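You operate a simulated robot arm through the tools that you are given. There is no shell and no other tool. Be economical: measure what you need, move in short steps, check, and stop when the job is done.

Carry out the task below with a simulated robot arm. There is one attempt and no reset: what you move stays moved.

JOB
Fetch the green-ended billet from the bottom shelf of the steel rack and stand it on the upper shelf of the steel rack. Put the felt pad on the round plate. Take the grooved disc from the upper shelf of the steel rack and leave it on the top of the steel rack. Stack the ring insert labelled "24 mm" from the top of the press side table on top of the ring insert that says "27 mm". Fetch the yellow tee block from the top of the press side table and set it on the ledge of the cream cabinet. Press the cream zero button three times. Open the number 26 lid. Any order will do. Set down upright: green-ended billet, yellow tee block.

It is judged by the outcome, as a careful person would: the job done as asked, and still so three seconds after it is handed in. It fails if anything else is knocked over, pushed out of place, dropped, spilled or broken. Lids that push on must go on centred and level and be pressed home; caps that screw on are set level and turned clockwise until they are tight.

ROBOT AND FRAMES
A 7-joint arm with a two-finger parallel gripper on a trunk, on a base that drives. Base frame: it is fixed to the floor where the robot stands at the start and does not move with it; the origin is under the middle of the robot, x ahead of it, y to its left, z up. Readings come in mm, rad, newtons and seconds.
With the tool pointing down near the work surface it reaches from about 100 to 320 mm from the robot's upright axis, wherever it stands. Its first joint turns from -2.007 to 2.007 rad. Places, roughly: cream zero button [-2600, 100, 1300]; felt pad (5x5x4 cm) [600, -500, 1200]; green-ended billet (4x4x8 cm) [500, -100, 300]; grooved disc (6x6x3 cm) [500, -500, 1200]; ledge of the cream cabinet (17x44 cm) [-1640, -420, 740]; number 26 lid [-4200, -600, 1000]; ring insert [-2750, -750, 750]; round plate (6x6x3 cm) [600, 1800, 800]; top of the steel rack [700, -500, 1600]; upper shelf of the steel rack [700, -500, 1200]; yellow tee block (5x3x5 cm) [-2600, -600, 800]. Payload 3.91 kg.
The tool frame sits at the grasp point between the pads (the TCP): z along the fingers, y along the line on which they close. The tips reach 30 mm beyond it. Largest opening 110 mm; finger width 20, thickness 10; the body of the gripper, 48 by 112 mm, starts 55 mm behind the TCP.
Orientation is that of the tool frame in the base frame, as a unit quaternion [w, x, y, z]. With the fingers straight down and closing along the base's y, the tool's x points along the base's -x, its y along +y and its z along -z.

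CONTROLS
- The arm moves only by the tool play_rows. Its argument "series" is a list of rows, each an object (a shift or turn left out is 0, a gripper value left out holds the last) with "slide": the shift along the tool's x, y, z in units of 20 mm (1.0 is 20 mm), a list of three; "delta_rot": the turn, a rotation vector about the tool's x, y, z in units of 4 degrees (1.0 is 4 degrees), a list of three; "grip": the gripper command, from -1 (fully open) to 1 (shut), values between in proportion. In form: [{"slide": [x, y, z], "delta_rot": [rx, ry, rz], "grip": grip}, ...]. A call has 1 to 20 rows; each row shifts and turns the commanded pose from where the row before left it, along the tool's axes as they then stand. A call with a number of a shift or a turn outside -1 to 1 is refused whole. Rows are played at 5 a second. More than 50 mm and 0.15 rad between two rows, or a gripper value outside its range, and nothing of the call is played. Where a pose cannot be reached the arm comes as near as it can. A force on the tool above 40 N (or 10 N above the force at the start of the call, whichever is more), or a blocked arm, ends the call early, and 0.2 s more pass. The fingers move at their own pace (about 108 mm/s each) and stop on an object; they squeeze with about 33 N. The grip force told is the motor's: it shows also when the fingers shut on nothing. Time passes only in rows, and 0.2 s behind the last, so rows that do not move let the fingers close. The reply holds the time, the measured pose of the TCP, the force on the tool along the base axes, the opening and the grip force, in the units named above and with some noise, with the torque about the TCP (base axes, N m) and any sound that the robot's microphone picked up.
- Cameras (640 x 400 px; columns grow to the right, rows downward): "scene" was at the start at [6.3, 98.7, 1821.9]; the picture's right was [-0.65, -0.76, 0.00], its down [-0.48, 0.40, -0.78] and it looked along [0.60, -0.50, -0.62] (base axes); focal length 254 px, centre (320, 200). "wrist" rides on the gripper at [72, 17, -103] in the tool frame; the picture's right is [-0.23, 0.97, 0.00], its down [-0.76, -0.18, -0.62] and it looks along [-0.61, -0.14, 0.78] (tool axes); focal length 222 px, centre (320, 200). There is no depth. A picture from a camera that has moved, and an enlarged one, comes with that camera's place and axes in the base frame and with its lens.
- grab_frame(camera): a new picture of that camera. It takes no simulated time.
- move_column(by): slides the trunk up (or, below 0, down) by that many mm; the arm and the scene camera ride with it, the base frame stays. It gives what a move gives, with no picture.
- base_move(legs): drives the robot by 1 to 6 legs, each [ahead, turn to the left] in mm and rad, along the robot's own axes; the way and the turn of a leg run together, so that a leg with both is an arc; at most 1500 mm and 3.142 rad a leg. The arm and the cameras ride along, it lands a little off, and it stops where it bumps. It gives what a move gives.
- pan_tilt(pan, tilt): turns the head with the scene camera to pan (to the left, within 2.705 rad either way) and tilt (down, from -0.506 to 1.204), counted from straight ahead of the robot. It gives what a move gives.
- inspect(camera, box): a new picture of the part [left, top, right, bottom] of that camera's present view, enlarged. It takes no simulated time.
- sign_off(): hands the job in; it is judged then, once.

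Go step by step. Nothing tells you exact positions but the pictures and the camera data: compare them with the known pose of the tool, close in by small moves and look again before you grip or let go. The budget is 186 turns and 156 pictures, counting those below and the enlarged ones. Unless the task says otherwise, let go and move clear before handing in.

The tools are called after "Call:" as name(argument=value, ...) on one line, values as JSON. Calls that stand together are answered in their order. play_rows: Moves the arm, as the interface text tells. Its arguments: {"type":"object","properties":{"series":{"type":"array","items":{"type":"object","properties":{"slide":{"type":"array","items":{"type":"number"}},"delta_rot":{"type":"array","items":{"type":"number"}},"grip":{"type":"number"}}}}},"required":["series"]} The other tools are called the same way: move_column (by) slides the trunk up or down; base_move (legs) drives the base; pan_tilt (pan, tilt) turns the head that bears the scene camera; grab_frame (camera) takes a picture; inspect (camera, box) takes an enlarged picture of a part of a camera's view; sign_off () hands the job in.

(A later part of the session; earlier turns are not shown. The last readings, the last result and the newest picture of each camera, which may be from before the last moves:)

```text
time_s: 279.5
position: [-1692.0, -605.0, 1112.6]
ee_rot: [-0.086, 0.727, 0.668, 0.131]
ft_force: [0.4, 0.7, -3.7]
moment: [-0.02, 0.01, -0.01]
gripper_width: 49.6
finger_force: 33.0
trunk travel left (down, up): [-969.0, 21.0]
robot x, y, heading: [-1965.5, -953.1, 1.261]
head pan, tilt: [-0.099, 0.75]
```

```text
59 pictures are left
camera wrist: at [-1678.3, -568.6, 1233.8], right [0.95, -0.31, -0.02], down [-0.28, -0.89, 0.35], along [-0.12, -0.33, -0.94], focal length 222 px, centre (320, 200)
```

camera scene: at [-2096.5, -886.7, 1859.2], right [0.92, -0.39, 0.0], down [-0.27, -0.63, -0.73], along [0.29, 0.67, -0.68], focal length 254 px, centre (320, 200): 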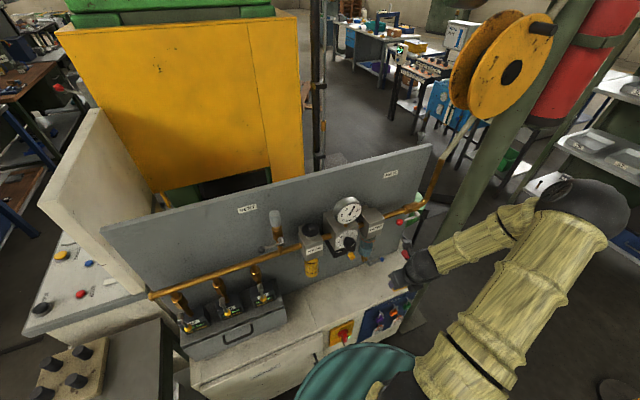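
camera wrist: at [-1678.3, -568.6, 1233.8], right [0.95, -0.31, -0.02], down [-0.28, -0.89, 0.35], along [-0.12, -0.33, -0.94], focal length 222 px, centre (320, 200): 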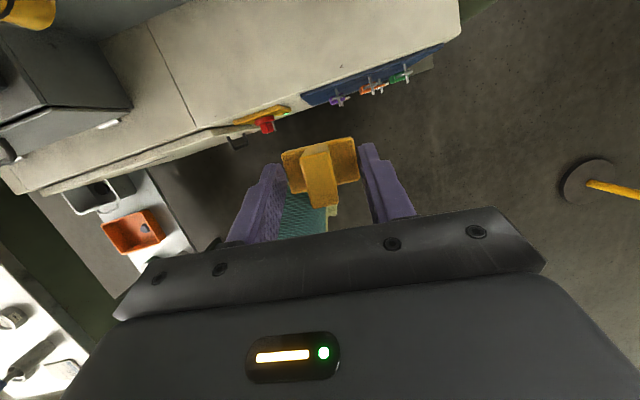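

The way to the ledge is clear. I'll aim for its free right-hand part, around (-1560,-455), staying in front of the hanging gauges.

Call:
base_move(legs=[[0, -0.125], [208, 0]])

Call:
move_column(by=-200)

Call:
grab_frame(camera="scene")

Call:
grab_frame(camera="wrist")

```text
time_s: 282.0
position: [-1563.1, -450.2, 1112.8]
ee_rot: [-0.077, 0.767, 0.622, 0.137]
ft_force: [0.5, 1.3, -2.9]
moment: [-0.02, -0.03, -0.01]
gripper_width: 49.3
finger_force: 33.2
trunk travel left (down, up): [-969.0, 21.0]
robot x, y, heading: [-1882.5, -763.0, 1.142]
head pan, tilt: [-0.099, 0.75]
```

```text
time_s: 283.0
position: [-1562.2, -449.7, 1039.1]
ee_rot: [-0.076, 0.764, 0.624, 0.143]
ft_force: [0.2, 0.8, 10.8]
moment: [0.22, -0.34, 0.02]
gripper_width: 49.4
finger_force: 33.5
trunk travel left (down, up): [-893.0, 97.0]
robot x, y, heading: [-1878.7, -761.2, 1.143]
head pan, tilt: [-0.099, 0.75]
stopped: the force on the tool passed its limit at 74 N (the readings are from after the stop); the commanded pose is now the measured one
```

```text
58 pictures are left
camera scene: at [-2000.7, -681.1, 1782.4], right [0.86, -0.5, 0.0], down [-0.34, -0.59, -0.73], along [0.37, 0.63, -0.68], focal length 254 px, centre (320, 200)
```

scene: 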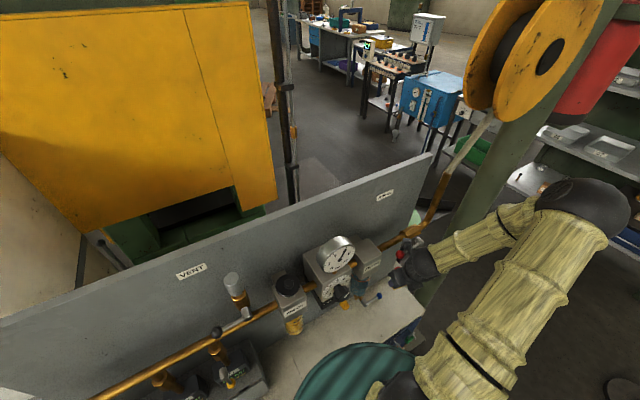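

```text
57 pictures are left
camera wrist: at [-1546.0, -414.4, 1161.0], right [0.91, -0.41, -0.01], down [-0.39, -0.86, 0.34], along [-0.15, -0.3, -0.94], focal length 222 px, centre (320, 200)
```

wrist: 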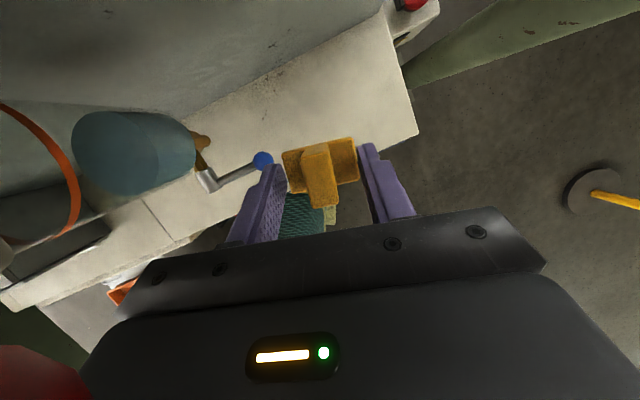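

The wrist camera bracket came down on the gold pipe at z≈1130, while the tee itself is fine. I'll rise, back off, and yaw the tool 80° clockwise so the camera stays away from the panel.

Call:
move_column(by=80)

Call:
base_move(legs=[[-130, 0]])

Call:
play_rows(series=[{"delta_rot": [-0.31, 0, 0.95]}, {"delta_rot": [-0.31, 0, 0.95]}, {"delta_rot": [-0.31, 0, 0.95]}, {"delta_rot": [-0.31, 0, 0.95]}, {"delta_rot": [-0.31, 0, 0.95]}, {"delta_rot": [-0.31, 0, 0.95]}, {"delta_rot": [-0.31, 0, 0.95]}, {"delta_rot": [-0.31, 0, 0.95]}, {"delta_rot": [-0.31, 0, 0.95]}, {"delta_rot": [-0.31, 0, 0.95]}, {"delta_rot": [-0.31, 0, 0.95]}, {"delta_rot": [-0.31, 0, 0.95]}, {"delta_rot": [-0.31, 0, 0.95]}, {"delta_rot": [-0.31, 0, 0.95]}, {"delta_rot": [-0.31, 0, 0.95]}, {"delta_rot": [-0.31, 0, 0.95]}, {"delta_rot": [-0.31, 0, 0.95]}, {"delta_rot": [-0.31, 0, 0.95]}])

Call:
grab_frame(camera="wrist")

Call:
grab_frame(camera="scene")

```text
time_s: 284.2
position: [-1561.9, -448.7, 1119.8]
ee_rot: [-0.077, 0.765, 0.624, 0.141]
ft_force: [-0.5, 0.3, -3.4]
moment: [-0.06, -0.01, -0.04]
gripper_width: 49.4
finger_force: 33.0
trunk travel left (down, up): [-973.0, 17.0]
robot x, y, heading: [-1878.6, -759.8, 1.141]
head pan, tilt: [-0.099, 0.75]
```

```text
time_s: 285.6
position: [-1616.5, -566.6, 1118.8]
ee_rot: [-0.078, 0.764, 0.624, 0.143]
ft_force: [0.0, -0.6, -2.5]
moment: [0.01, -0.01, -0.03]
gripper_width: 49.2
finger_force: 33.0
trunk travel left (down, up): [-973.0, 17.0]
robot x, y, heading: [-1934.7, -878.6, 1.14]
head pan, tilt: [-0.099, 0.75]
```

```text
time_s: 289.4
position: [-1616.6, -565.2, 1117.9]
ee_rot: [-0.003, 0.981, 0.052, 0.186]
ft_force: [-0.1, 0.1, -3.6]
moment: [0.04, 0.03, 0.02]
gripper_width: 49.5
finger_force: 33.1
trunk travel left (down, up): [-973.0, 17.0]
robot x, y, heading: [-1931.6, -881.2, 1.145]
head pan, tilt: [-0.099, 0.75]
```

```text
56 pictures are left
camera wrist: at [-1585.5, -576.5, 1241.7], right [-0.11, -0.99, -0.07], down [-0.95, 0.09, 0.3], along [-0.29, 0.1, -0.95], focal length 222 px, centre (320, 200)
```

wrist: 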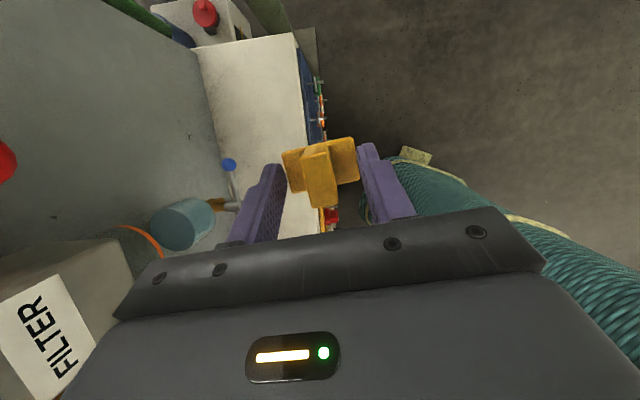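

```text
55 pictures are left
camera scene: at [-2053.7, -797.8, 1862.8], right [0.86, -0.5, 0.0], down [-0.34, -0.59, -0.73], along [0.37, 0.63, -0.68], focal length 254 px, centre (320, 200)
```

scene: 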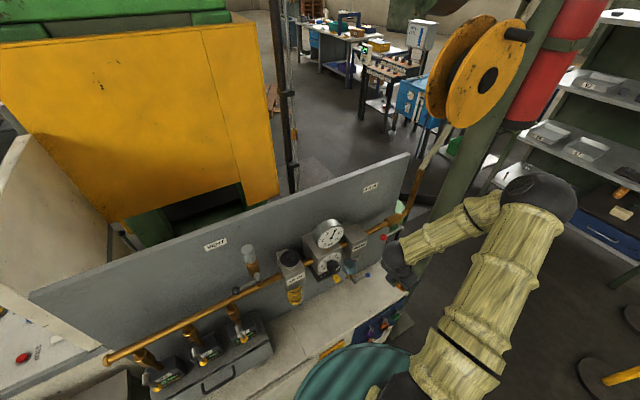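

Call:
play_rows(series=[{"delta_rot": [-0.57, -0.9, 0]}, {"slide": [0, 0, 0]}])

Call:
base_move(legs=[[0, -0.137], [193, 0]])

Call:
grab_frame(camera="wrist")

```text
time_s: 290.0
position: [-1615.5, -565.9, 1119.1]
ee_rot: [0.019, 0.986, 0.05, 0.156]
ft_force: [-0.3, -0.2, -2.7]
moment: [0.02, 0.01, -0.04]
gripper_width: 49.4
finger_force: 32.9
trunk travel left (down, up): [-973.0, 17.0]
robot x, y, heading: [-1933.5, -880.5, 1.145]
head pan, tilt: [-0.099, 0.75]
```

```text
time_s: 292.3
position: [-1507.5, -499.8, 1119.5]
ee_rot: [0.028, 0.988, -0.016, 0.154]
ft_force: [-0.4, -1.2, -3.2]
moment: [0.05, 0.0, 0.0]
gripper_width: 49.6
finger_force: 33.0
trunk travel left (down, up): [-973.0, 17.0]
robot x, y, heading: [-1860.1, -765.3, 1.012]
head pan, tilt: [-0.099, 0.75]
stopped in leg 2: the robot was blocked; the commanded pose is now the measured one
```

```text
54 pictures are left
camera wrist: at [-1471.6, -511.8, 1240.3], right [-0.25, -0.97, -0.02], down [-0.91, 0.23, 0.35], along [-0.34, 0.11, -0.94], focal length 222 px, centre (320, 200)
```

wrist: 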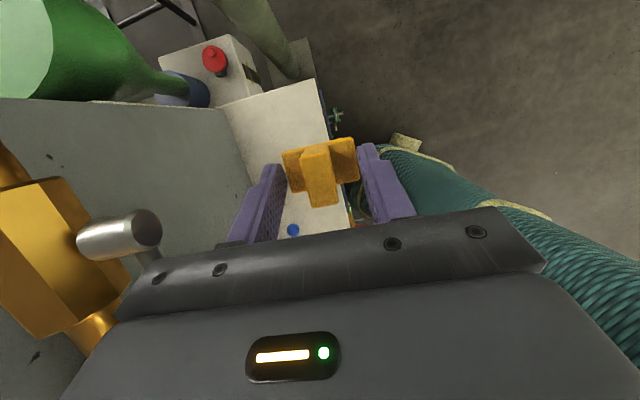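

The base stopped early, with the elbow side probably near the pole. I'll back off slightly, descend in front of the ledge, then slide the tool in at low height under the pipe.

Call:
base_move(legs=[[-30, 0]])

Call:
pan_tilt(pan=-0.7, tilt=0.5)

Call:
grab_frame(camera="scene")

```text
time_s: 293.1
position: [-1523.5, -524.2, 1119.6]
ee_rot: [0.028, 0.988, -0.015, 0.154]
ft_force: [0.0, 0.2, -2.7]
moment: [0.06, 0.03, -0.02]
gripper_width: 49.6
finger_force: 33.0
trunk travel left (down, up): [-973.0, 17.0]
robot x, y, heading: [-1880.8, -792.5, 1.014]
head pan, tilt: [-0.099, 0.75]
```

```text
time_s: 294.1
position: [-1523.1, -523.3, 1119.2]
ee_rot: [0.029, 0.988, -0.015, 0.153]
ft_force: [-0.3, 0.0, -2.7]
moment: [0.02, 0.02, 0.01]
gripper_width: 49.5
finger_force: 32.8
trunk travel left (down, up): [-973.0, 17.0]
robot x, y, heading: [-1874.7, -795.1, 1.015]
head pan, tilt: [-0.7, 0.499]
```

```text
53 pictures are left
camera scene: at [-1951.4, -735.3, 1884.8], right [0.31, -0.95, 0.0], down [-0.46, -0.15, -0.88], along [0.84, 0.27, -0.48], focal length 254 px, centre (320, 200)
```

scene: 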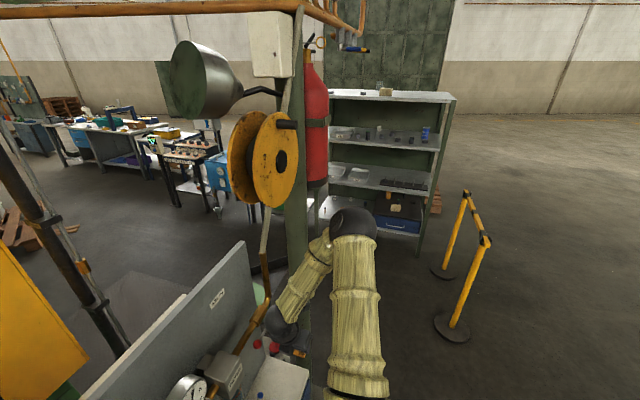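

Call:
move_column(by=-150)

Call:
move_column(by=-100)

Call:
grab_frame(camera="wrist")

Call:
grab_frame(camera="scene")

```text
time_s: 295.9
position: [-1521.8, -523.8, 968.4]
ee_rot: [0.028, 0.988, -0.015, 0.153]
ft_force: [0.4, 0.0, -3.1]
moment: [0.02, 0.04, -0.01]
gripper_width: 49.6
finger_force: 32.9
trunk travel left (down, up): [-823.0, 167.0]
robot x, y, heading: [-1876.1, -796.6, 1.015]
head pan, tilt: [-0.7, 0.499]
```

```text
time_s: 297.2
position: [-1523.7, -523.0, 869.5]
ee_rot: [0.028, 0.988, -0.014, 0.154]
ft_force: [0.1, 0.3, -3.2]
moment: [0.0, 0.02, 0.01]
gripper_width: 49.6
finger_force: 33.1
trunk travel left (down, up): [-723.0, 267.0]
robot x, y, heading: [-1878.0, -794.8, 1.007]
head pan, tilt: [-0.7, 0.499]
```

```text
52 pictures are left
camera wrist: at [-1486.4, -535.1, 989.9], right [-0.25, -0.97, -0.02], down [-0.91, 0.23, 0.35], along [-0.34, 0.11, -0.94], focal length 222 px, centre (320, 200)
```

wrist: 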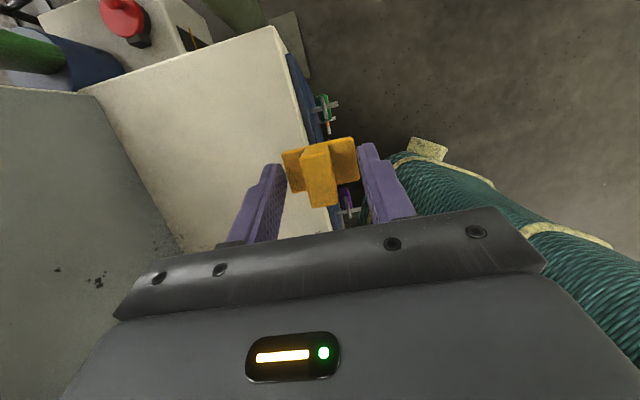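

```text
51 pictures are left
camera scene: at [-1951.2, -735.2, 1634.8], right [0.31, -0.95, 0.0], down [-0.46, -0.15, -0.88], along [0.84, 0.27, -0.48], focal length 254 px, centre (320, 200)
```

scene: 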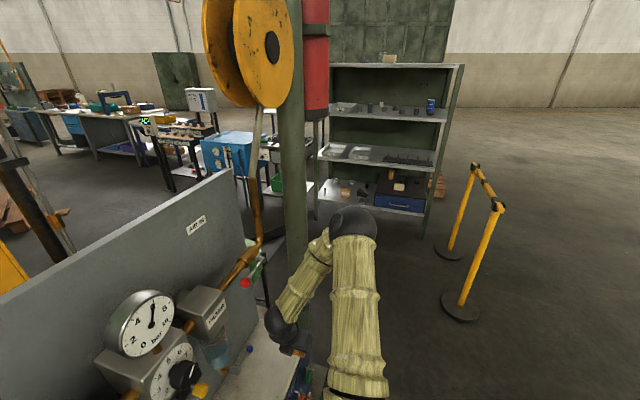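

Call:
play_rows(series=[{"slide": [0, -0.82, 0]}, {"slide": [0, -0.82, 0]}, {"slide": [0, -0.82, 0]}, {"slide": [0, -0.82, 0]}, {"slide": [0, 0, 0]}])

Call:
move_column(by=-35)

Call:
grab_frame(camera="wrist")

```text
time_s: 298.4
position: [-1520.2, -458.5, 865.3]
ee_rot: [0.029, 0.988, -0.015, 0.153]
ft_force: [0.2, -0.9, -3.3]
moment: [-0.03, 0.04, -0.01]
gripper_width: 49.5
finger_force: 32.5
trunk travel left (down, up): [-723.0, 267.0]
robot x, y, heading: [-1874.8, -796.4, 1.014]
head pan, tilt: [-0.7, 0.499]
```

```text
time_s: 299.2
position: [-1521.4, -459.3, 828.8]
ee_rot: [0.029, 0.988, -0.015, 0.153]
ft_force: [0.4, -0.5, -2.3]
moment: [0.0, 0.06, -0.01]
gripper_width: 49.7
finger_force: 33.0
trunk travel left (down, up): [-688.0, 302.0]
robot x, y, heading: [-1878.7, -795.0, 1.009]
head pan, tilt: [-0.7, 0.499]
```

```text
50 pictures are left
camera wrist: at [-1484.4, -470.3, 950.7], right [-0.25, -0.97, -0.02], down [-0.91, 0.23, 0.35], along [-0.34, 0.11, -0.94], focal length 222 px, centre (320, 200)
```

wrist: 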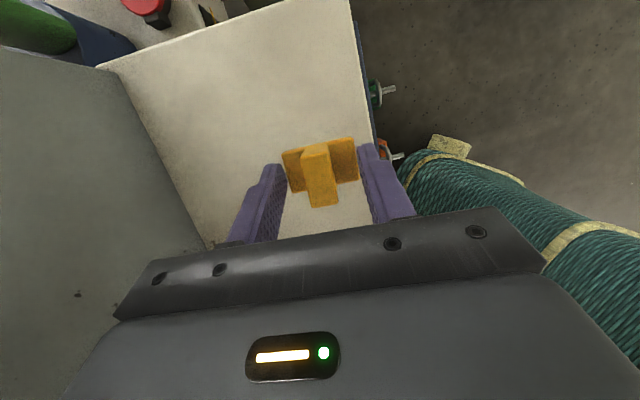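

Call:
play_rows(series=[{"slide": [0, -0.6, 0]}, {"slide": [-0.1, 0, 0.3]}, {"slide": [-0.1, 0, 0.3]}, {"slide": [0, 0, 0]}])

Call:
play_rows(series=[{"slide": [-0.08, 0, 0.24]}, {"slide": [-0.08, 0, 0.24]}, {"slide": [-0.08, 0, 0.24]}, {"slide": [-0.08, 0, 0.24]}, {"slide": [0, 0, 0]}])

```text
time_s: 300.2
position: [-1520.8, -448.3, 815.4]
ee_rot: [0.029, 0.988, -0.015, 0.154]
ft_force: [-0.2, -0.5, -2.8]
moment: [0.01, 0.0, -0.02]
gripper_width: 49.6
finger_force: 32.8
trunk travel left (down, up): [-688.0, 302.0]
robot x, y, heading: [-1875.0, -793.9, 1.008]
head pan, tilt: [-0.7, 0.499]
```

```text
time_s: 301.4
position: [-1520.9, -448.5, 796.4]
ee_rot: [0.028, 0.988, -0.015, 0.153]
ft_force: [0.2, 0.4, -3.5]
moment: [0.05, 0.01, 0.02]
gripper_width: 49.4
finger_force: 33.1
trunk travel left (down, up): [-688.0, 302.0]
robot x, y, heading: [-1871.2, -795.8, 1.015]
head pan, tilt: [-0.7, 0.499]
```

Call:
play_rows(series=[{"slide": [-0.06, 0, 0.2]}, {"slide": [-0.06, 0, 0.2]}, {"slide": [-0.06, 0, 0.2]}, {"slide": [-0.06, 0, 0.2]}, {"slide": [0, 0, 0]}])

Call:
grab_frame(camera="wrist")

```text
time_s: 302.6
position: [-1520.0, -449.6, 781.6]
ee_rot: [0.026, 0.987, -0.016, 0.157]
ft_force: [-1.9, 1.6, 28.1]
moment: [0.1, 0.16, 0.01]
gripper_width: 49.4
finger_force: 32.6
trunk travel left (down, up): [-688.0, 302.0]
robot x, y, heading: [-1879.9, -794.3, 1.015]
head pan, tilt: [-0.7, 0.499]
```

```text
49 pictures are left
camera wrist: at [-1485.2, -460.7, 903.6], right [-0.25, -0.97, -0.02], down [-0.91, 0.23, 0.35], along [-0.33, 0.11, -0.94], focal length 222 px, centre (320, 200)
```

wrist: 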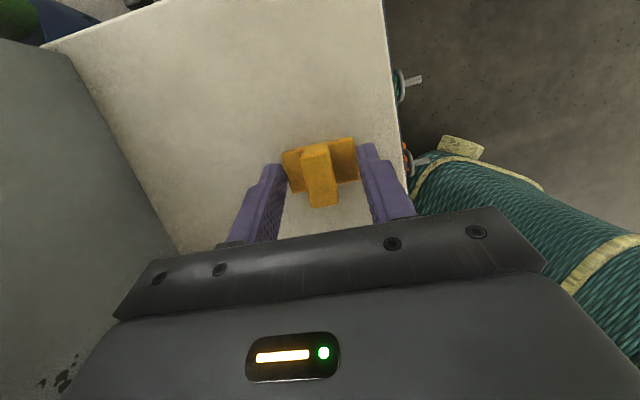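

The tee is on the ledge. I'll ease off, release, and rise.

Call:
play_rows(series=[{"slide": [0.03, 0, -0.1]}, {"grip": -0.05}, {"grip": -0.15}, {"grip": -0.15}, {"slide": [0.2, 0, -0.6]}, {"slide": [0.3, 0, -0.95]}, {"slide": [0.3, 0, -0.95]}])

Call:
grab_frame(camera="wrist")

```text
time_s: 304.2
position: [-1521.9, -445.9, 836.0]
ee_rot: [0.029, 0.987, -0.016, 0.154]
ft_force: [0.1, -0.7, -0.9]
moment: [0.01, -0.01, 0.0]
gripper_width: 63.2
finger_force: 0.2
trunk travel left (down, up): [-688.0, 302.0]
robot x, y, heading: [-1878.6, -793.3, 1.015]
head pan, tilt: [-0.7, 0.499]
```

```text
48 pictures are left
camera wrist: at [-1485.7, -458.4, 956.1], right [-0.25, -0.97, -0.02], down [-0.91, 0.23, 0.35], along [-0.34, 0.11, -0.94], focal length 222 px, centre (320, 200)
```

wrist: 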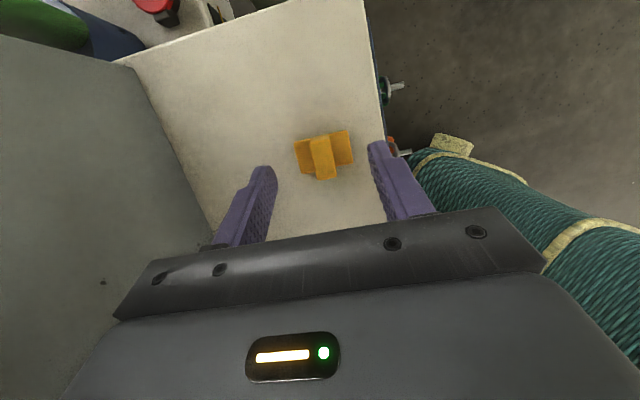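

The tee block stands on the ledge. Now for the rings: I'll back away, face west, and undo the tool yaw.

Call:
base_move(legs=[[-380, 0]])

Call:
move_column(by=130)

Call:
play_rows(series=[{"delta_rot": [0.31, 0, -0.95], "grip": -0.6}, {"delta_rot": [0.31, 0, -0.95]}, {"delta_rot": [0.31, 0, -0.95]}, {"delta_rot": [0.31, 0, -0.95]}, {"delta_rot": [0.31, 0, -0.95]}, {"delta_rot": [0.31, 0, -0.95]}, {"delta_rot": [0.31, 0, -0.95]}, {"delta_rot": [0.31, 0, -0.95]}, {"delta_rot": [0.31, 0, -0.95]}, {"delta_rot": [0.31, 0, -0.95]}, {"delta_rot": [0.31, 0, -0.95]}, {"delta_rot": [0.31, 0, -0.95]}, {"delta_rot": [0.31, 0, -0.95]}, {"delta_rot": [0.31, 0, -0.95]}, {"delta_rot": [0.31, 0, -0.95]}, {"delta_rot": [0.31, 0, -0.95]}, {"delta_rot": [0.31, 0, -0.95]}, {"delta_rot": [0.31, 0, -0.95]}])

Call:
base_move(legs=[[0, 2.13]])

Call:
pan_tilt(pan=-0.1, tilt=0.6)

Call:
grab_frame(camera="scene")

```text
time_s: 306.9
position: [-1721.2, -767.3, 835.2]
ee_rot: [0.028, 0.988, -0.015, 0.154]
ft_force: [-0.5, 0.6, 0.2]
moment: [0.05, -0.01, 0.03]
gripper_width: 63.5
finger_force: 0.0
trunk travel left (down, up): [-688.0, 302.0]
robot x, y, heading: [-2079.2, -1115.5, 1.018]
head pan, tilt: [-0.7, 0.499]
```

```text
time_s: 308.5
position: [-1721.2, -765.6, 964.2]
ee_rot: [0.028, 0.988, -0.016, 0.154]
ft_force: [0.6, -0.3, -0.7]
moment: [-0.01, -0.03, 0.0]
gripper_width: 63.6
finger_force: 0.2
trunk travel left (down, up): [-818.0, 172.0]
robot x, y, heading: [-2077.8, -1116.3, 1.012]
head pan, tilt: [-0.7, 0.499]
```

```text
time_s: 312.3
position: [-1722.2, -765.4, 964.9]
ee_rot: [-0.072, 0.812, 0.568, 0.11]
ft_force: [-0.7, -0.1, 0.2]
moment: [-0.03, -0.02, 0.0]
gripper_width: 88.0
finger_force: 0.0
trunk travel left (down, up): [-818.0, 172.0]
robot x, y, heading: [-2075.6, -1113.7, 1.015]
head pan, tilt: [-0.7, 0.499]
```

```text
time_s: 320.1
position: [-2559.5, -997.7, 965.9]
ee_rot: [-0.133, -0.102, 0.986, -0.009]
ft_force: [0.2, -0.1, 0.0]
moment: [0.02, 0.01, -0.01]
gripper_width: 88.0
finger_force: 0.0
trunk travel left (down, up): [-818.0, 172.0]
robot x, y, heading: [-2075.6, -1115.5, 3.141]
head pan, tilt: [-0.7, 0.499]
```

```text
time_s: 321.1
position: [-2561.2, -997.5, 965.1]
ee_rot: [-0.132, -0.102, 0.986, -0.008]
ft_force: [-0.6, 0.2, 0.1]
moment: [-0.03, 0.03, -0.02]
gripper_width: 88.0
finger_force: 0.1
trunk travel left (down, up): [-818.0, 172.0]
robot x, y, heading: [-2077.6, -1115.6, 3.139]
head pan, tilt: [-0.099, 0.6]
```

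```text
47 pictures are left
camera scene: at [-2105.1, -1256.5, 1720.7], right [0.1, 0.99, 0.0], down [0.56, -0.06, -0.83], along [-0.82, 0.08, -0.56], focal length 254 px, centre (320, 200)
```

scene: 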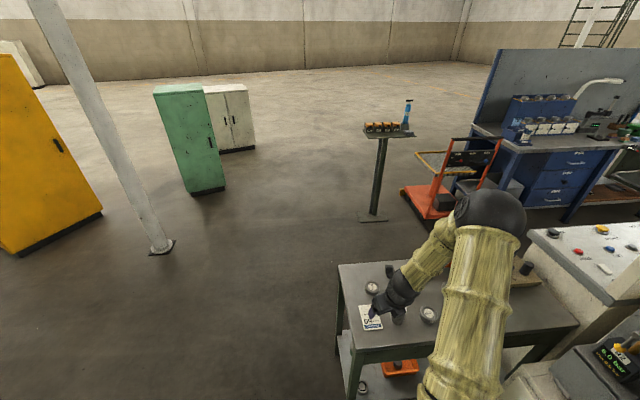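

Ring 24 is at about (-2755,-970) with the screwdriver holder to its north-east, so I'll pick it from the south side.

Call:
move_column(by=40)

Call:
base_move(legs=[[0, 0.403], [864, 0], [0, -1.97]])

Call:
grab_frame(camera="wrist")

```text
time_s: 321.9
position: [-2561.5, -997.1, 1005.5]
ee_rot: [-0.132, -0.102, 0.986, -0.009]
ft_force: [-0.5, -0.5, 0.2]
moment: [-0.04, 0.0, -0.01]
gripper_width: 87.8
finger_force: 0.0
trunk travel left (down, up): [-858.0, 132.0]
robot x, y, heading: [-2073.5, -1115.6, 3.142]
head pan, tilt: [-0.099, 0.6]
```

```text
time_s: 326.3
position: [-2813.0, -1295.3, 1006.1]
ee_rot: [-0.128, -0.293, 0.947, -0.033]
ft_force: [0.0, 0.3, -0.2]
moment: [-0.03, -0.01, 0.01]
gripper_width: 87.9
finger_force: 0.0
trunk travel left (down, up): [-858.0, 132.0]
robot x, y, heading: [-2323.5, -1217.2, -2.756]
head pan, tilt: [-0.099, 0.6]
stopped in leg 2: the robot was blocked; the commanded pose is now the measured one
```

```text
46 pictures are left
camera wrist: at [-2859.1, -1305.5, 1123.9], right [-0.37, 0.93, -0.05], down [0.84, 0.35, 0.4], along [0.39, 0.11, -0.92], focal length 222 px, centre (320, 200)
```

wrist: 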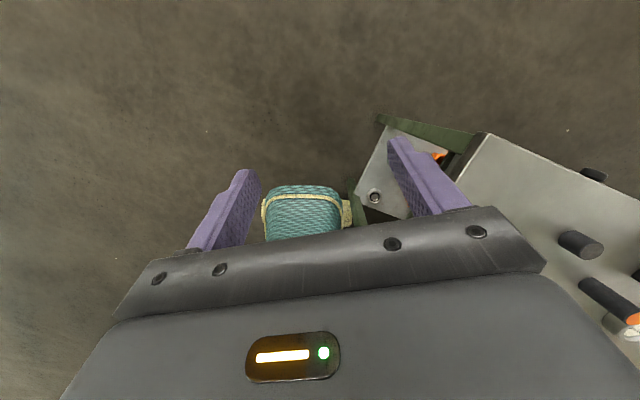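

The base bumped the table corner, so the base radius is about 237 mm. I'll back off and take a wider path round.

Call:
base_move(legs=[[-70, 0], [0, 0.45], [420, 0], [0, -0.835], [330, 0], [0, -1.571]])

Call:
grab_frame(camera="wrist")

Call:
pan_tilt(pan=-0.2, tilt=0.7)

Call:
grab_frame(camera="scene")

```text
time_s: 342.4
position: [-2755.8, -1018.7, 1005.4]
ee_rot: [-0.099, 0.625, 0.769, 0.088]
ft_force: [0.0, 0.2, -0.9]
moment: [0.01, -0.02, 0.0]
gripper_width: 87.9
finger_force: 0.0
trunk travel left (down, up): [-858.0, 132.0]
robot x, y, heading: [-2868.3, -1500.3, 1.562]
head pan, tilt: [-0.099, 0.6]
```

```text
45 pictures are left
camera wrist: at [-2749.2, -973.4, 1124.3], right [1.0, -0.02, -0.05], down [0.0, -0.92, 0.4], along [-0.05, -0.4, -0.92], focal length 222 px, centre (320, 200)
```

wrist: 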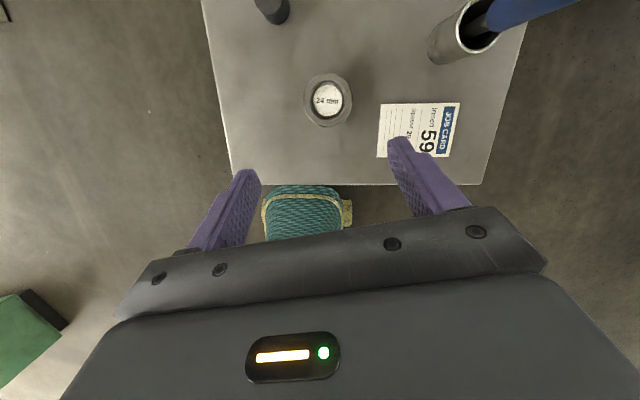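

```text
time_s: 343.1
position: [-2755.0, -1019.0, 1005.4]
ee_rot: [-0.099, 0.625, 0.769, 0.088]
ft_force: [0.0, -1.0, -0.1]
moment: [-0.02, -0.04, -0.02]
gripper_width: 87.9
finger_force: 0.0
trunk travel left (down, up): [-858.0, 132.0]
robot x, y, heading: [-2873.0, -1500.1, 1.562]
head pan, tilt: [-0.201, 0.7]
```

```text
44 pictures are left
camera scene: at [-3007.4, -1476.2, 1752.1], right [0.98, -0.21, 0.0], down [-0.13, -0.63, -0.77], along [0.16, 0.75, -0.64], focal length 254 px, centre (320, 200)
```

scene: 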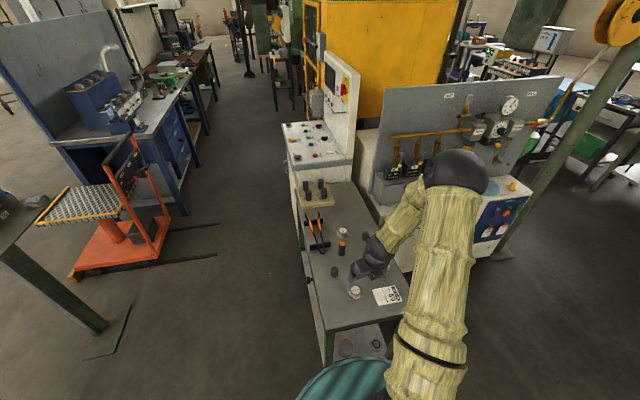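

Call:
play_rows(series=[{"slide": [0.77, 0.0, 0.21]}, {"slide": [0.77, 0, 0.21]}, {"slide": [0.77, 0, 0.21]}, {"slide": [0, 0, 0]}])

Call:
move_column(by=-145)

Call:
grab_frame(camera="wrist")

```text
time_s: 344.1
position: [-2764.0, -971.6, 1007.4]
ee_rot: [-0.099, 0.625, 0.769, 0.088]
ft_force: [1.3, 0.1, 0.6]
moment: [-0.02, 0.02, 0.04]
gripper_width: 87.7
finger_force: 0.1
trunk travel left (down, up): [-858.0, 132.0]
robot x, y, heading: [-2872.2, -1502.3, 1.561]
head pan, tilt: [-0.201, 0.7]
```

```text
time_s: 345.8
position: [-2765.8, -972.6, 861.6]
ee_rot: [-0.099, 0.625, 0.77, 0.088]
ft_force: [-0.6, -0.3, 0.5]
moment: [-0.01, -0.01, 0.02]
gripper_width: 87.8
finger_force: 0.0
trunk travel left (down, up): [-713.0, 277.0]
robot x, y, heading: [-2871.0, -1501.1, 1.561]
head pan, tilt: [-0.201, 0.7]
```

```text
43 pictures are left
camera wrist: at [-2758.9, -926.6, 980.5], right [1.0, -0.02, -0.05], down [0.0, -0.92, 0.4], along [-0.05, -0.4, -0.92], focal length 222 px, centre (320, 200)
```

wrist: 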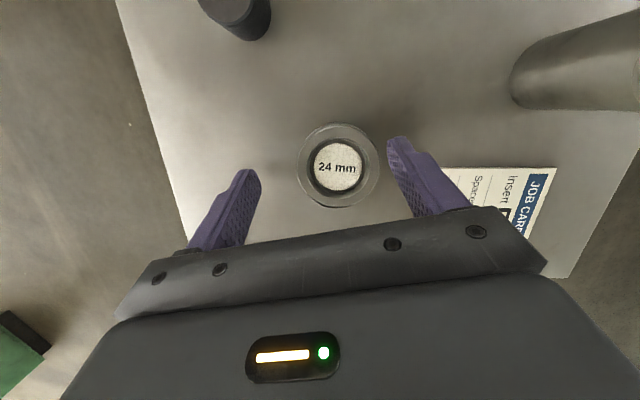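

Call:
play_rows(series=[{"slide": [-0.2, 0.6, -0.05]}, {"slide": [0, 0, 0]}])

Call:
move_column(by=-28)

Call:
move_column(by=-8)

Call:
grab_frame(camera="wrist")

```text
time_s: 346.4
position: [-2751.9, -974.2, 860.8]
ee_rot: [-0.098, 0.625, 0.769, 0.088]
ft_force: [-0.3, 0.1, -0.7]
moment: [0.01, -0.03, -0.02]
gripper_width: 88.1
finger_force: 0.1
trunk travel left (down, up): [-713.0, 277.0]
robot x, y, heading: [-2875.2, -1503.4, 1.559]
head pan, tilt: [-0.201, 0.7]
```

```text
time_s: 347.2
position: [-2751.7, -973.9, 833.0]
ee_rot: [-0.099, 0.626, 0.769, 0.088]
ft_force: [-0.7, 0.5, 0.5]
moment: [-0.02, 0.03, -0.03]
gripper_width: 88.0
finger_force: 0.1
trunk travel left (down, up): [-685.0, 305.0]
robot x, y, heading: [-2872.9, -1501.2, 1.565]
head pan, tilt: [-0.201, 0.7]
```

```text
time_s: 347.7
position: [-2750.7, -973.2, 831.5]
ee_rot: [-0.103, 0.625, 0.769, 0.091]
ft_force: [1.0, -14.4, 19.9]
moment: [-0.69, 0.87, 0.59]
gripper_width: 88.6
finger_force: 0.7
trunk travel left (down, up): [-678.0, 312.0]
robot x, y, heading: [-2873.9, -1504.1, 1.563]
head pan, tilt: [-0.201, 0.7]
stopped: the force on the tool passed its limit at 47 N (the readings are from after the stop); the commanded pose is now the measured one
```

```text
42 pictures are left
camera wrist: at [-2745.5, -929.0, 951.2], right [1.0, -0.02, -0.05], down [0.01, -0.92, 0.39], along [-0.05, -0.39, -0.92], focal length 222 px, centre (320, 200)
```

wrist: 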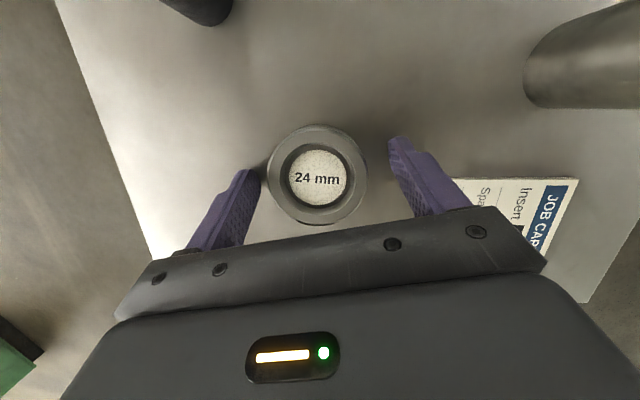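

Call:
move_column(by=5)

Call:
play_rows(series=[{"grip": 0}, {"grip": 0.5}, {"grip": 1}, {"grip": 1}, {"grip": 1}])

Call:
move_column(by=180)

Call:
grab_frame(camera="wrist")

```text
time_s: 348.2
position: [-2751.9, -970.3, 835.3]
ee_rot: [-0.102, 0.625, 0.769, 0.091]
ft_force: [0.1, 0.7, 1.1]
moment: [0.0, 0.04, -0.02]
gripper_width: 88.1
finger_force: 0.1
trunk travel left (down, up): [-683.0, 307.0]
robot x, y, heading: [-2871.9, -1502.0, 1.555]
head pan, tilt: [-0.201, 0.7]
```

```text
time_s: 349.4
position: [-2750.9, -970.5, 835.2]
ee_rot: [-0.101, 0.625, 0.769, 0.09]
ft_force: [-1.5, -0.6, 0.2]
moment: [-0.03, 0.07, 0.04]
gripper_width: 61.5
finger_force: 32.8
trunk travel left (down, up): [-683.0, 307.0]
robot x, y, heading: [-2871.1, -1504.7, 1.557]
head pan, tilt: [-0.201, 0.7]
```

```text
time_s: 351.4
position: [-2752.4, -970.4, 1015.8]
ee_rot: [-0.102, 0.624, 0.769, 0.09]
ft_force: [-0.3, 0.2, -5.6]
moment: [0.0, -0.02, -0.03]
gripper_width: 61.3
finger_force: 32.9
trunk travel left (down, up): [-863.0, 127.0]
robot x, y, heading: [-2868.9, -1500.2, 1.561]
head pan, tilt: [-0.201, 0.7]
```

```text
41 pictures are left
camera wrist: at [-2745.9, -925.8, 1133.7], right [1.0, -0.02, -0.05], down [0.0, -0.92, 0.39], along [-0.05, -0.39, -0.92], focal length 222 px, centre (320, 200)
```

wrist: 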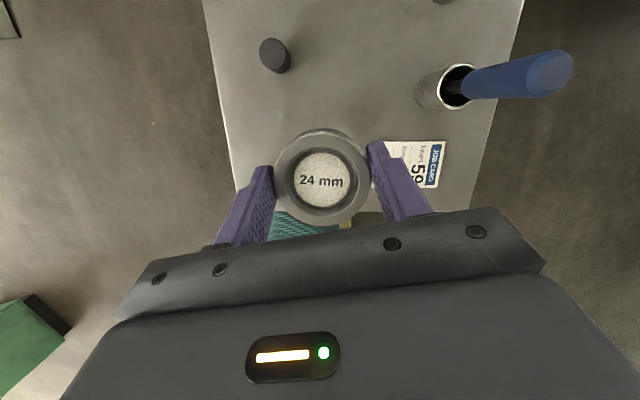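

Ring 24 is held. I'll go round to the south-east side of the table to stack it on ring 27, near (-2616,-787).

Call:
base_move(legs=[[0, -1.561], [1000, 0], [0, 2.4925], [400, 0]])

Call:
grab_frame(camera="wrist")

```text
time_s: 374.0
position: [-2541.1, -832.4, 1014.4]
ee_rot: [-0.13, 0.213, 0.968, 0.035]
ft_force: [-0.3, 1.1, -4.9]
moment: [0.0, 0.0, 0.01]
gripper_width: 61.2
finger_force: 33.6
trunk travel left (down, up): [-863.0, 127.0]
robot x, y, heading: [-2188.8, -1246.1, 2.492]
head pan, tilt: [-0.201, 0.7]
```

```text
40 pictures are left
camera wrist: at [-2573.3, -800.5, 1133.4], right [0.61, 0.79, -0.05], down [0.74, -0.55, 0.39], along [0.29, -0.28, -0.92], focal length 222 px, centre (320, 200)
```

wrist: 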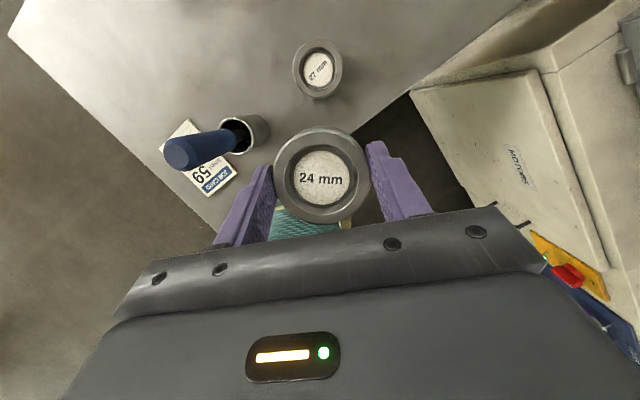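

Call:
base_move(legs=[[0, 0.02], [77, 0]])

Call:
move_column(by=-90)

Call:
grab_frame(camera="wrist")

Call:
pan_tilt(pan=0.0, tilt=0.8)

Call:
grab_frame(camera="scene")

```text
time_s: 375.5
position: [-2612.1, -795.2, 1014.6]
ee_rot: [-0.13, 0.203, 0.97, 0.033]
ft_force: [-0.5, -0.3, -4.2]
moment: [0.0, 0.01, 0.0]
gripper_width: 61.2
finger_force: 32.7
trunk travel left (down, up): [-863.0, 127.0]
robot x, y, heading: [-2248.6, -1203.8, 2.507]
head pan, tilt: [-0.201, 0.7]
```

```text
time_s: 376.7
position: [-2611.4, -795.7, 924.9]
ee_rot: [-0.132, 0.203, 0.97, 0.034]
ft_force: [0.2, 0.3, -4.6]
moment: [0.02, 0.0, 0.02]
gripper_width: 61.1
finger_force: 33.0
trunk travel left (down, up): [-773.0, 217.0]
robot x, y, heading: [-2250.4, -1202.7, 2.511]
head pan, tilt: [-0.201, 0.7]
```

```text
39 pictures are left
camera wrist: at [-2644.3, -763.4, 1043.8], right [0.59, 0.8, -0.05], down [0.75, -0.53, 0.39], along [0.29, -0.27, -0.92], focal length 222 px, centre (320, 200)
```

wrist: 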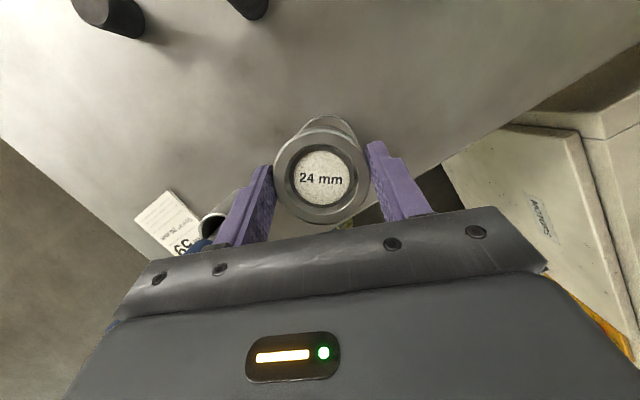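

```text
time_s: 377.5
position: [-2612.4, -795.7, 925.6]
ee_rot: [-0.13, 0.203, 0.97, 0.033]
ft_force: [0.1, -0.1, -4.4]
moment: [-0.02, -0.02, 0.0]
gripper_width: 61.1
finger_force: 33.5
trunk travel left (down, up): [-773.0, 217.0]
robot x, y, heading: [-2244.8, -1200.0, 2.515]
head pan, tilt: [0.0, 0.799]
```

```text
38 pictures are left
camera scene: at [-2355.3, -1310.5, 1659.2], right [0.59, 0.81, 0.0], down [0.58, -0.42, -0.7], along [-0.56, 0.41, -0.72], focal length 254 px, centre (320, 200)
```

scene: 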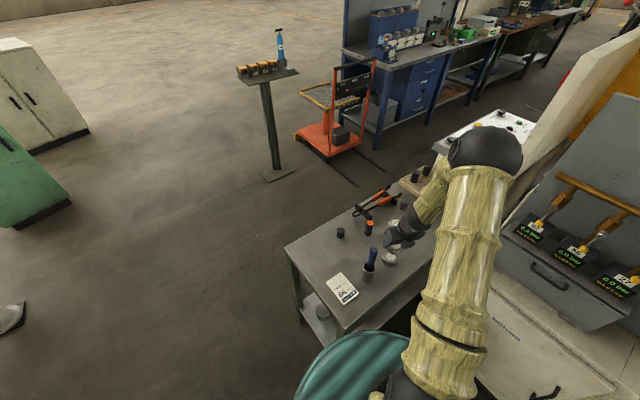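

Call:
play_rows(series=[{"slide": [0, 0.17, 0]}, {"slide": [0, 0, 0]}])

Call:
move_column(by=-45)

Call:
inspect(camera="scene", box=[350, 200, 446, 260])

Call:
inspect(camera="wrist", box=[240, 80, 400, 230])

```text
time_s: 378.1
position: [-2610.0, -792.5, 924.4]
ee_rot: [-0.132, 0.203, 0.97, 0.034]
ft_force: [0.0, -0.5, -5.0]
moment: [0.0, -0.03, 0.02]
gripper_width: 61.4
finger_force: 33.5
trunk travel left (down, up): [-773.0, 217.0]
robot x, y, heading: [-2249.1, -1201.1, 2.506]
head pan, tilt: [0.0, 0.799]
```

```text
time_s: 378.9
position: [-2610.6, -792.2, 879.3]
ee_rot: [-0.131, 0.203, 0.97, 0.034]
ft_force: [-0.2, -0.1, -4.4]
moment: [0.02, -0.01, -0.05]
gripper_width: 61.2
finger_force: 33.1
trunk travel left (down, up): [-728.0, 262.0]
robot x, y, heading: [-2248.3, -1201.5, 2.512]
head pan, tilt: [0.0, 0.799]
```

```text
6.67 times, centred on (398, 230) of scene
camera zoom: at [-2355.2, -1310.7, 1614.1], right [0.59, 0.81, 0.0], down [0.58, -0.42, -0.7], along [-0.56, 0.41, -0.72], focal length 1696 px, centre (-200, 0)
```

zoom: 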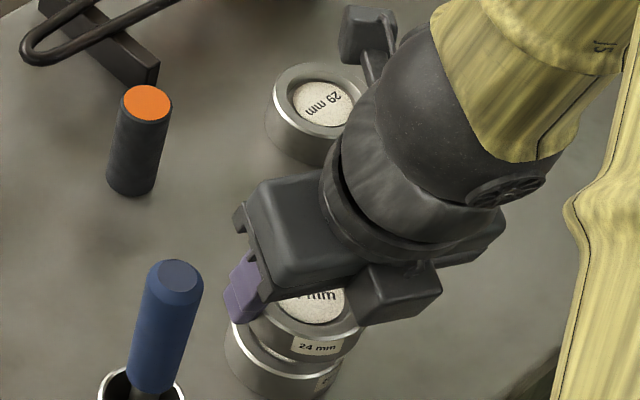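

```text
2.67 times, centred on (320, 155) of wrist
camera zoom: at [-2642.8, -760.1, 998.5], right [0.59, 0.8, -0.05], down [0.75, -0.53, 0.39], along [0.29, -0.27, -0.92], focal length 592 px, centre (320, 320)
```

zoom: 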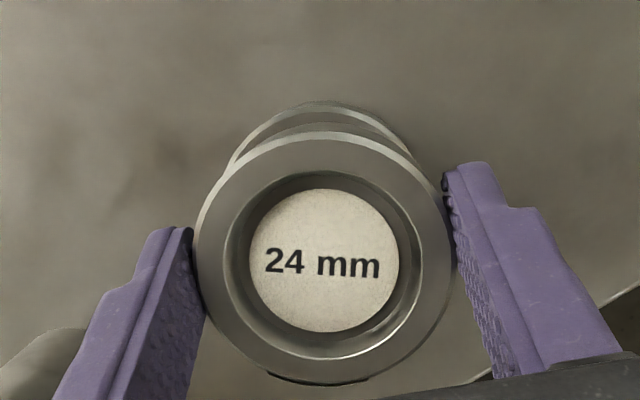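

The rings line up. I'll shift 3 mm forward and lower to contact.

Call:
play_rows(series=[{"slide": [0.13, 0, 0.04]}, {"slide": [-0.065, 0, 0.24]}, {"slide": [-0.065, 0, 0.24]}, {"slide": [-0.04, 0, 0.15]}, {"slide": [0, 0, 0]}])

Call:
play_rows(series=[{"slide": [-0.03, 0, 0.12]}, {"slide": [-0.03, 0, 0.12]}, {"slide": [0, 0, 0]}])

Call:
inspect(camera="scene", box=[350, 210, 446, 270])

```text
time_s: 380.1
position: [-2612.6, -789.6, 867.1]
ee_rot: [-0.131, 0.203, 0.97, 0.033]
ft_force: [-0.3, -0.4, -4.7]
moment: [-0.02, -0.01, -0.01]
gripper_width: 61.3
finger_force: 33.1
trunk travel left (down, up): [-728.0, 262.0]
robot x, y, heading: [-2249.8, -1201.9, 2.51]
head pan, tilt: [0.0, 0.799]
```

```text
time_s: 380.9
position: [-2613.8, -789.7, 863.3]
ee_rot: [-0.132, 0.203, 0.97, 0.035]
ft_force: [-0.1, 1.1, 7.1]
moment: [-0.35, 0.11, 0.01]
gripper_width: 61.2
finger_force: 33.0
trunk travel left (down, up): [-728.0, 262.0]
robot x, y, heading: [-2251.4, -1203.9, 2.509]
head pan, tilt: [0.0, 0.799]
```

```text
6.67 times, centred on (398, 240) of scene
camera zoom: at [-2354.5, -1311.4, 1614.3], right [0.59, 0.81, 0.0], down [0.58, -0.42, -0.7], along [-0.56, 0.41, -0.72], focal length 1696 px, centre (-200, -67)
```

zoom: 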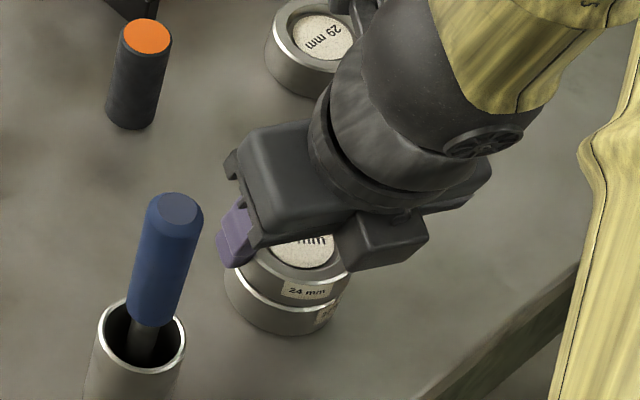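

Call:
play_rows(series=[{"slide": [-0.01, 0, 0.04]}, {"grip": 0}, {"grip": -0.45}, {"grip": -0.6}, {"grip": -0.6}, {"slide": [0.2, 0, -0.7]}, {"slide": [0.26, 0, -0.95]}, {"slide": [0.26, 0, -0.95]}, {"slide": [0.26, 0, -0.95]}])

Call:
move_column(by=100)

Call:
grab_frame(camera="wrist")

Call:
inspect(camera="scene", box=[330, 200, 490, 300])

```text
time_s: 382.9
position: [-2613.3, -792.5, 935.2]
ee_rot: [-0.132, 0.204, 0.969, 0.035]
ft_force: [0.1, -0.5, 0.3]
moment: [-0.01, 0.0, -0.01]
gripper_width: 87.9
finger_force: 0.1
trunk travel left (down, up): [-728.0, 262.0]
robot x, y, heading: [-2247.3, -1200.2, 2.512]
head pan, tilt: [0.0, 0.799]
```

```text
time_s: 384.3
position: [-2612.8, -791.6, 1034.3]
ee_rot: [-0.131, 0.203, 0.97, 0.033]
ft_force: [-0.5, 0.3, -0.4]
moment: [0.02, 0.01, 0.01]
gripper_width: 88.1
finger_force: 0.0
trunk travel left (down, up): [-828.0, 162.0]
robot x, y, heading: [-2249.9, -1203.0, 2.51]
head pan, tilt: [0.0, 0.799]
```

```text
34 pictures are left
camera wrist: at [-2645.7, -760.0, 1153.4], right [0.59, 0.8, -0.05], down [0.75, -0.53, 0.39], along [0.29, -0.27, -0.92], focal length 222 px, centre (320, 200)
```

wrist: 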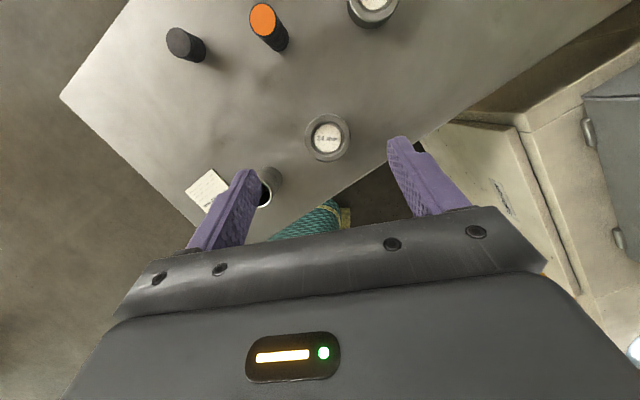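

```text
4.00 times, centred on (410, 250) of scene
camera zoom: at [-2355.2, -1310.8, 1714.1], right [0.59, 0.81, 0.0], down [0.58, -0.42, -0.7], along [-0.56, 0.41, -0.72], focal length 1017 px, centre (-40, 0)
```

zoom: 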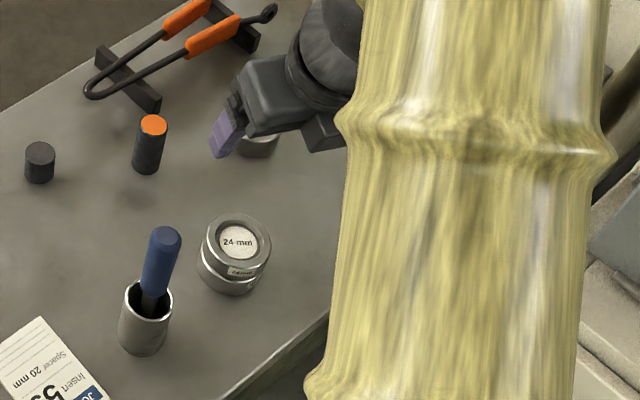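

Ring 24 sits on ring 27. Next is the cream zero button. The console is north of the table and seems to face west, so I'll drive around to the west side to look.

Call:
base_move(legs=[[-200, 0], [0, 0.873], [1180, 0], [0, -1.812], [1300, 0]])

Call:
pan_tilt(pan=-0.9, tilt=0.45)

Call:
grab_frame(camera="scene")

```text
time_s: 409.5
position: [-3187.1, 242.1, 1035.0]
ee_rot: [-0.104, 0.607, 0.783, 0.088]
ft_force: [1.0, -0.9, -0.2]
moment: [-0.02, -0.01, 0.0]
gripper_width: 87.9
finger_force: 0.0
trunk travel left (down, up): [-828.0, 162.0]
robot x, y, heading: [-3281.6, -298.1, 1.61]
head pan, tilt: [0.0, 0.799]
```

```text
time_s: 410.7
position: [-3186.1, 241.3, 1034.1]
ee_rot: [-0.103, 0.606, 0.783, 0.088]
ft_force: [0.8, -0.1, 1.0]
moment: [-0.03, -0.02, 0.01]
gripper_width: 87.8
finger_force: 0.1
trunk travel left (down, up): [-828.0, 162.0]
robot x, y, heading: [-3286.8, -296.8, 1.6]
head pan, tilt: [-0.901, 0.45]
```

```text
32 pictures are left
camera scene: at [-3364.3, -301.4, 1744.6], right [0.65, -0.76, 0.0], down [-0.33, -0.28, -0.9], along [0.69, 0.58, -0.44], focal length 254 px, centre (320, 200)
```

scene: 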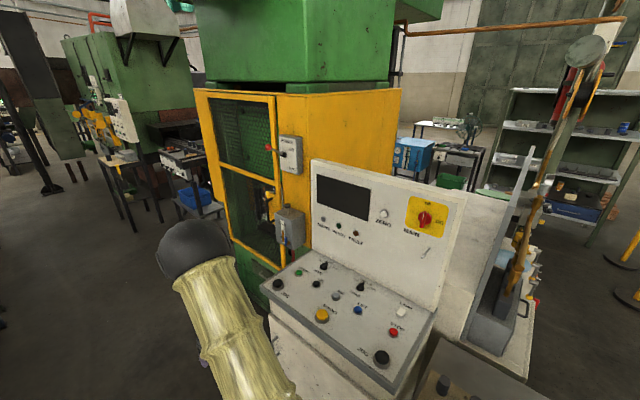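

Call:
inspect(camera="scene", box=[300, 150, 480, 262])

Call:
inspect(camera="scene", box=[260, 240, 450, 380])

```text
3.56 times, centred on (390, 206) of scene
camera zoom: at [-3364.3, -301.4, 1744.6], right [0.65, -0.76, 0.0], down [-0.33, -0.28, -0.9], along [0.69, 0.58, -0.44], focal length 904 px, centre (71, 179)
```

zoom: 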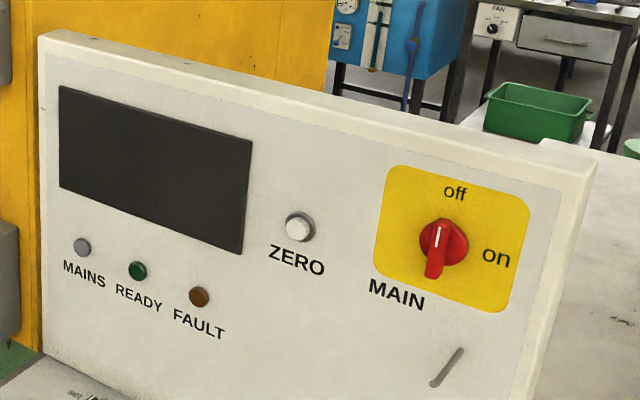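

```text
2.86 times, centred on (355, 310) of scene
camera zoom: at [-3364.3, -301.4, 1744.6], right [0.65, -0.76, 0.0], down [-0.33, -0.28, -0.9], along [0.69, 0.58, -0.44], focal length 727 px, centre (220, -114)
```

zoom: 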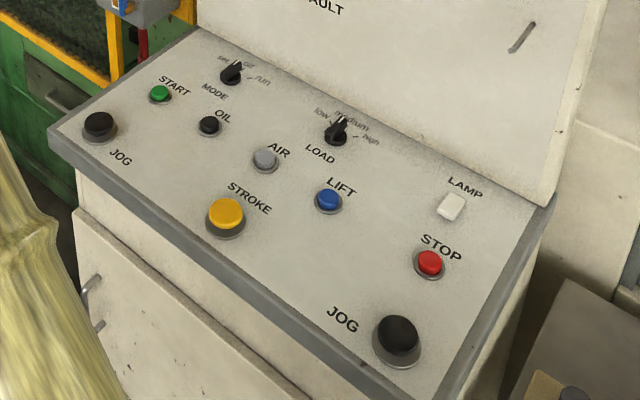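

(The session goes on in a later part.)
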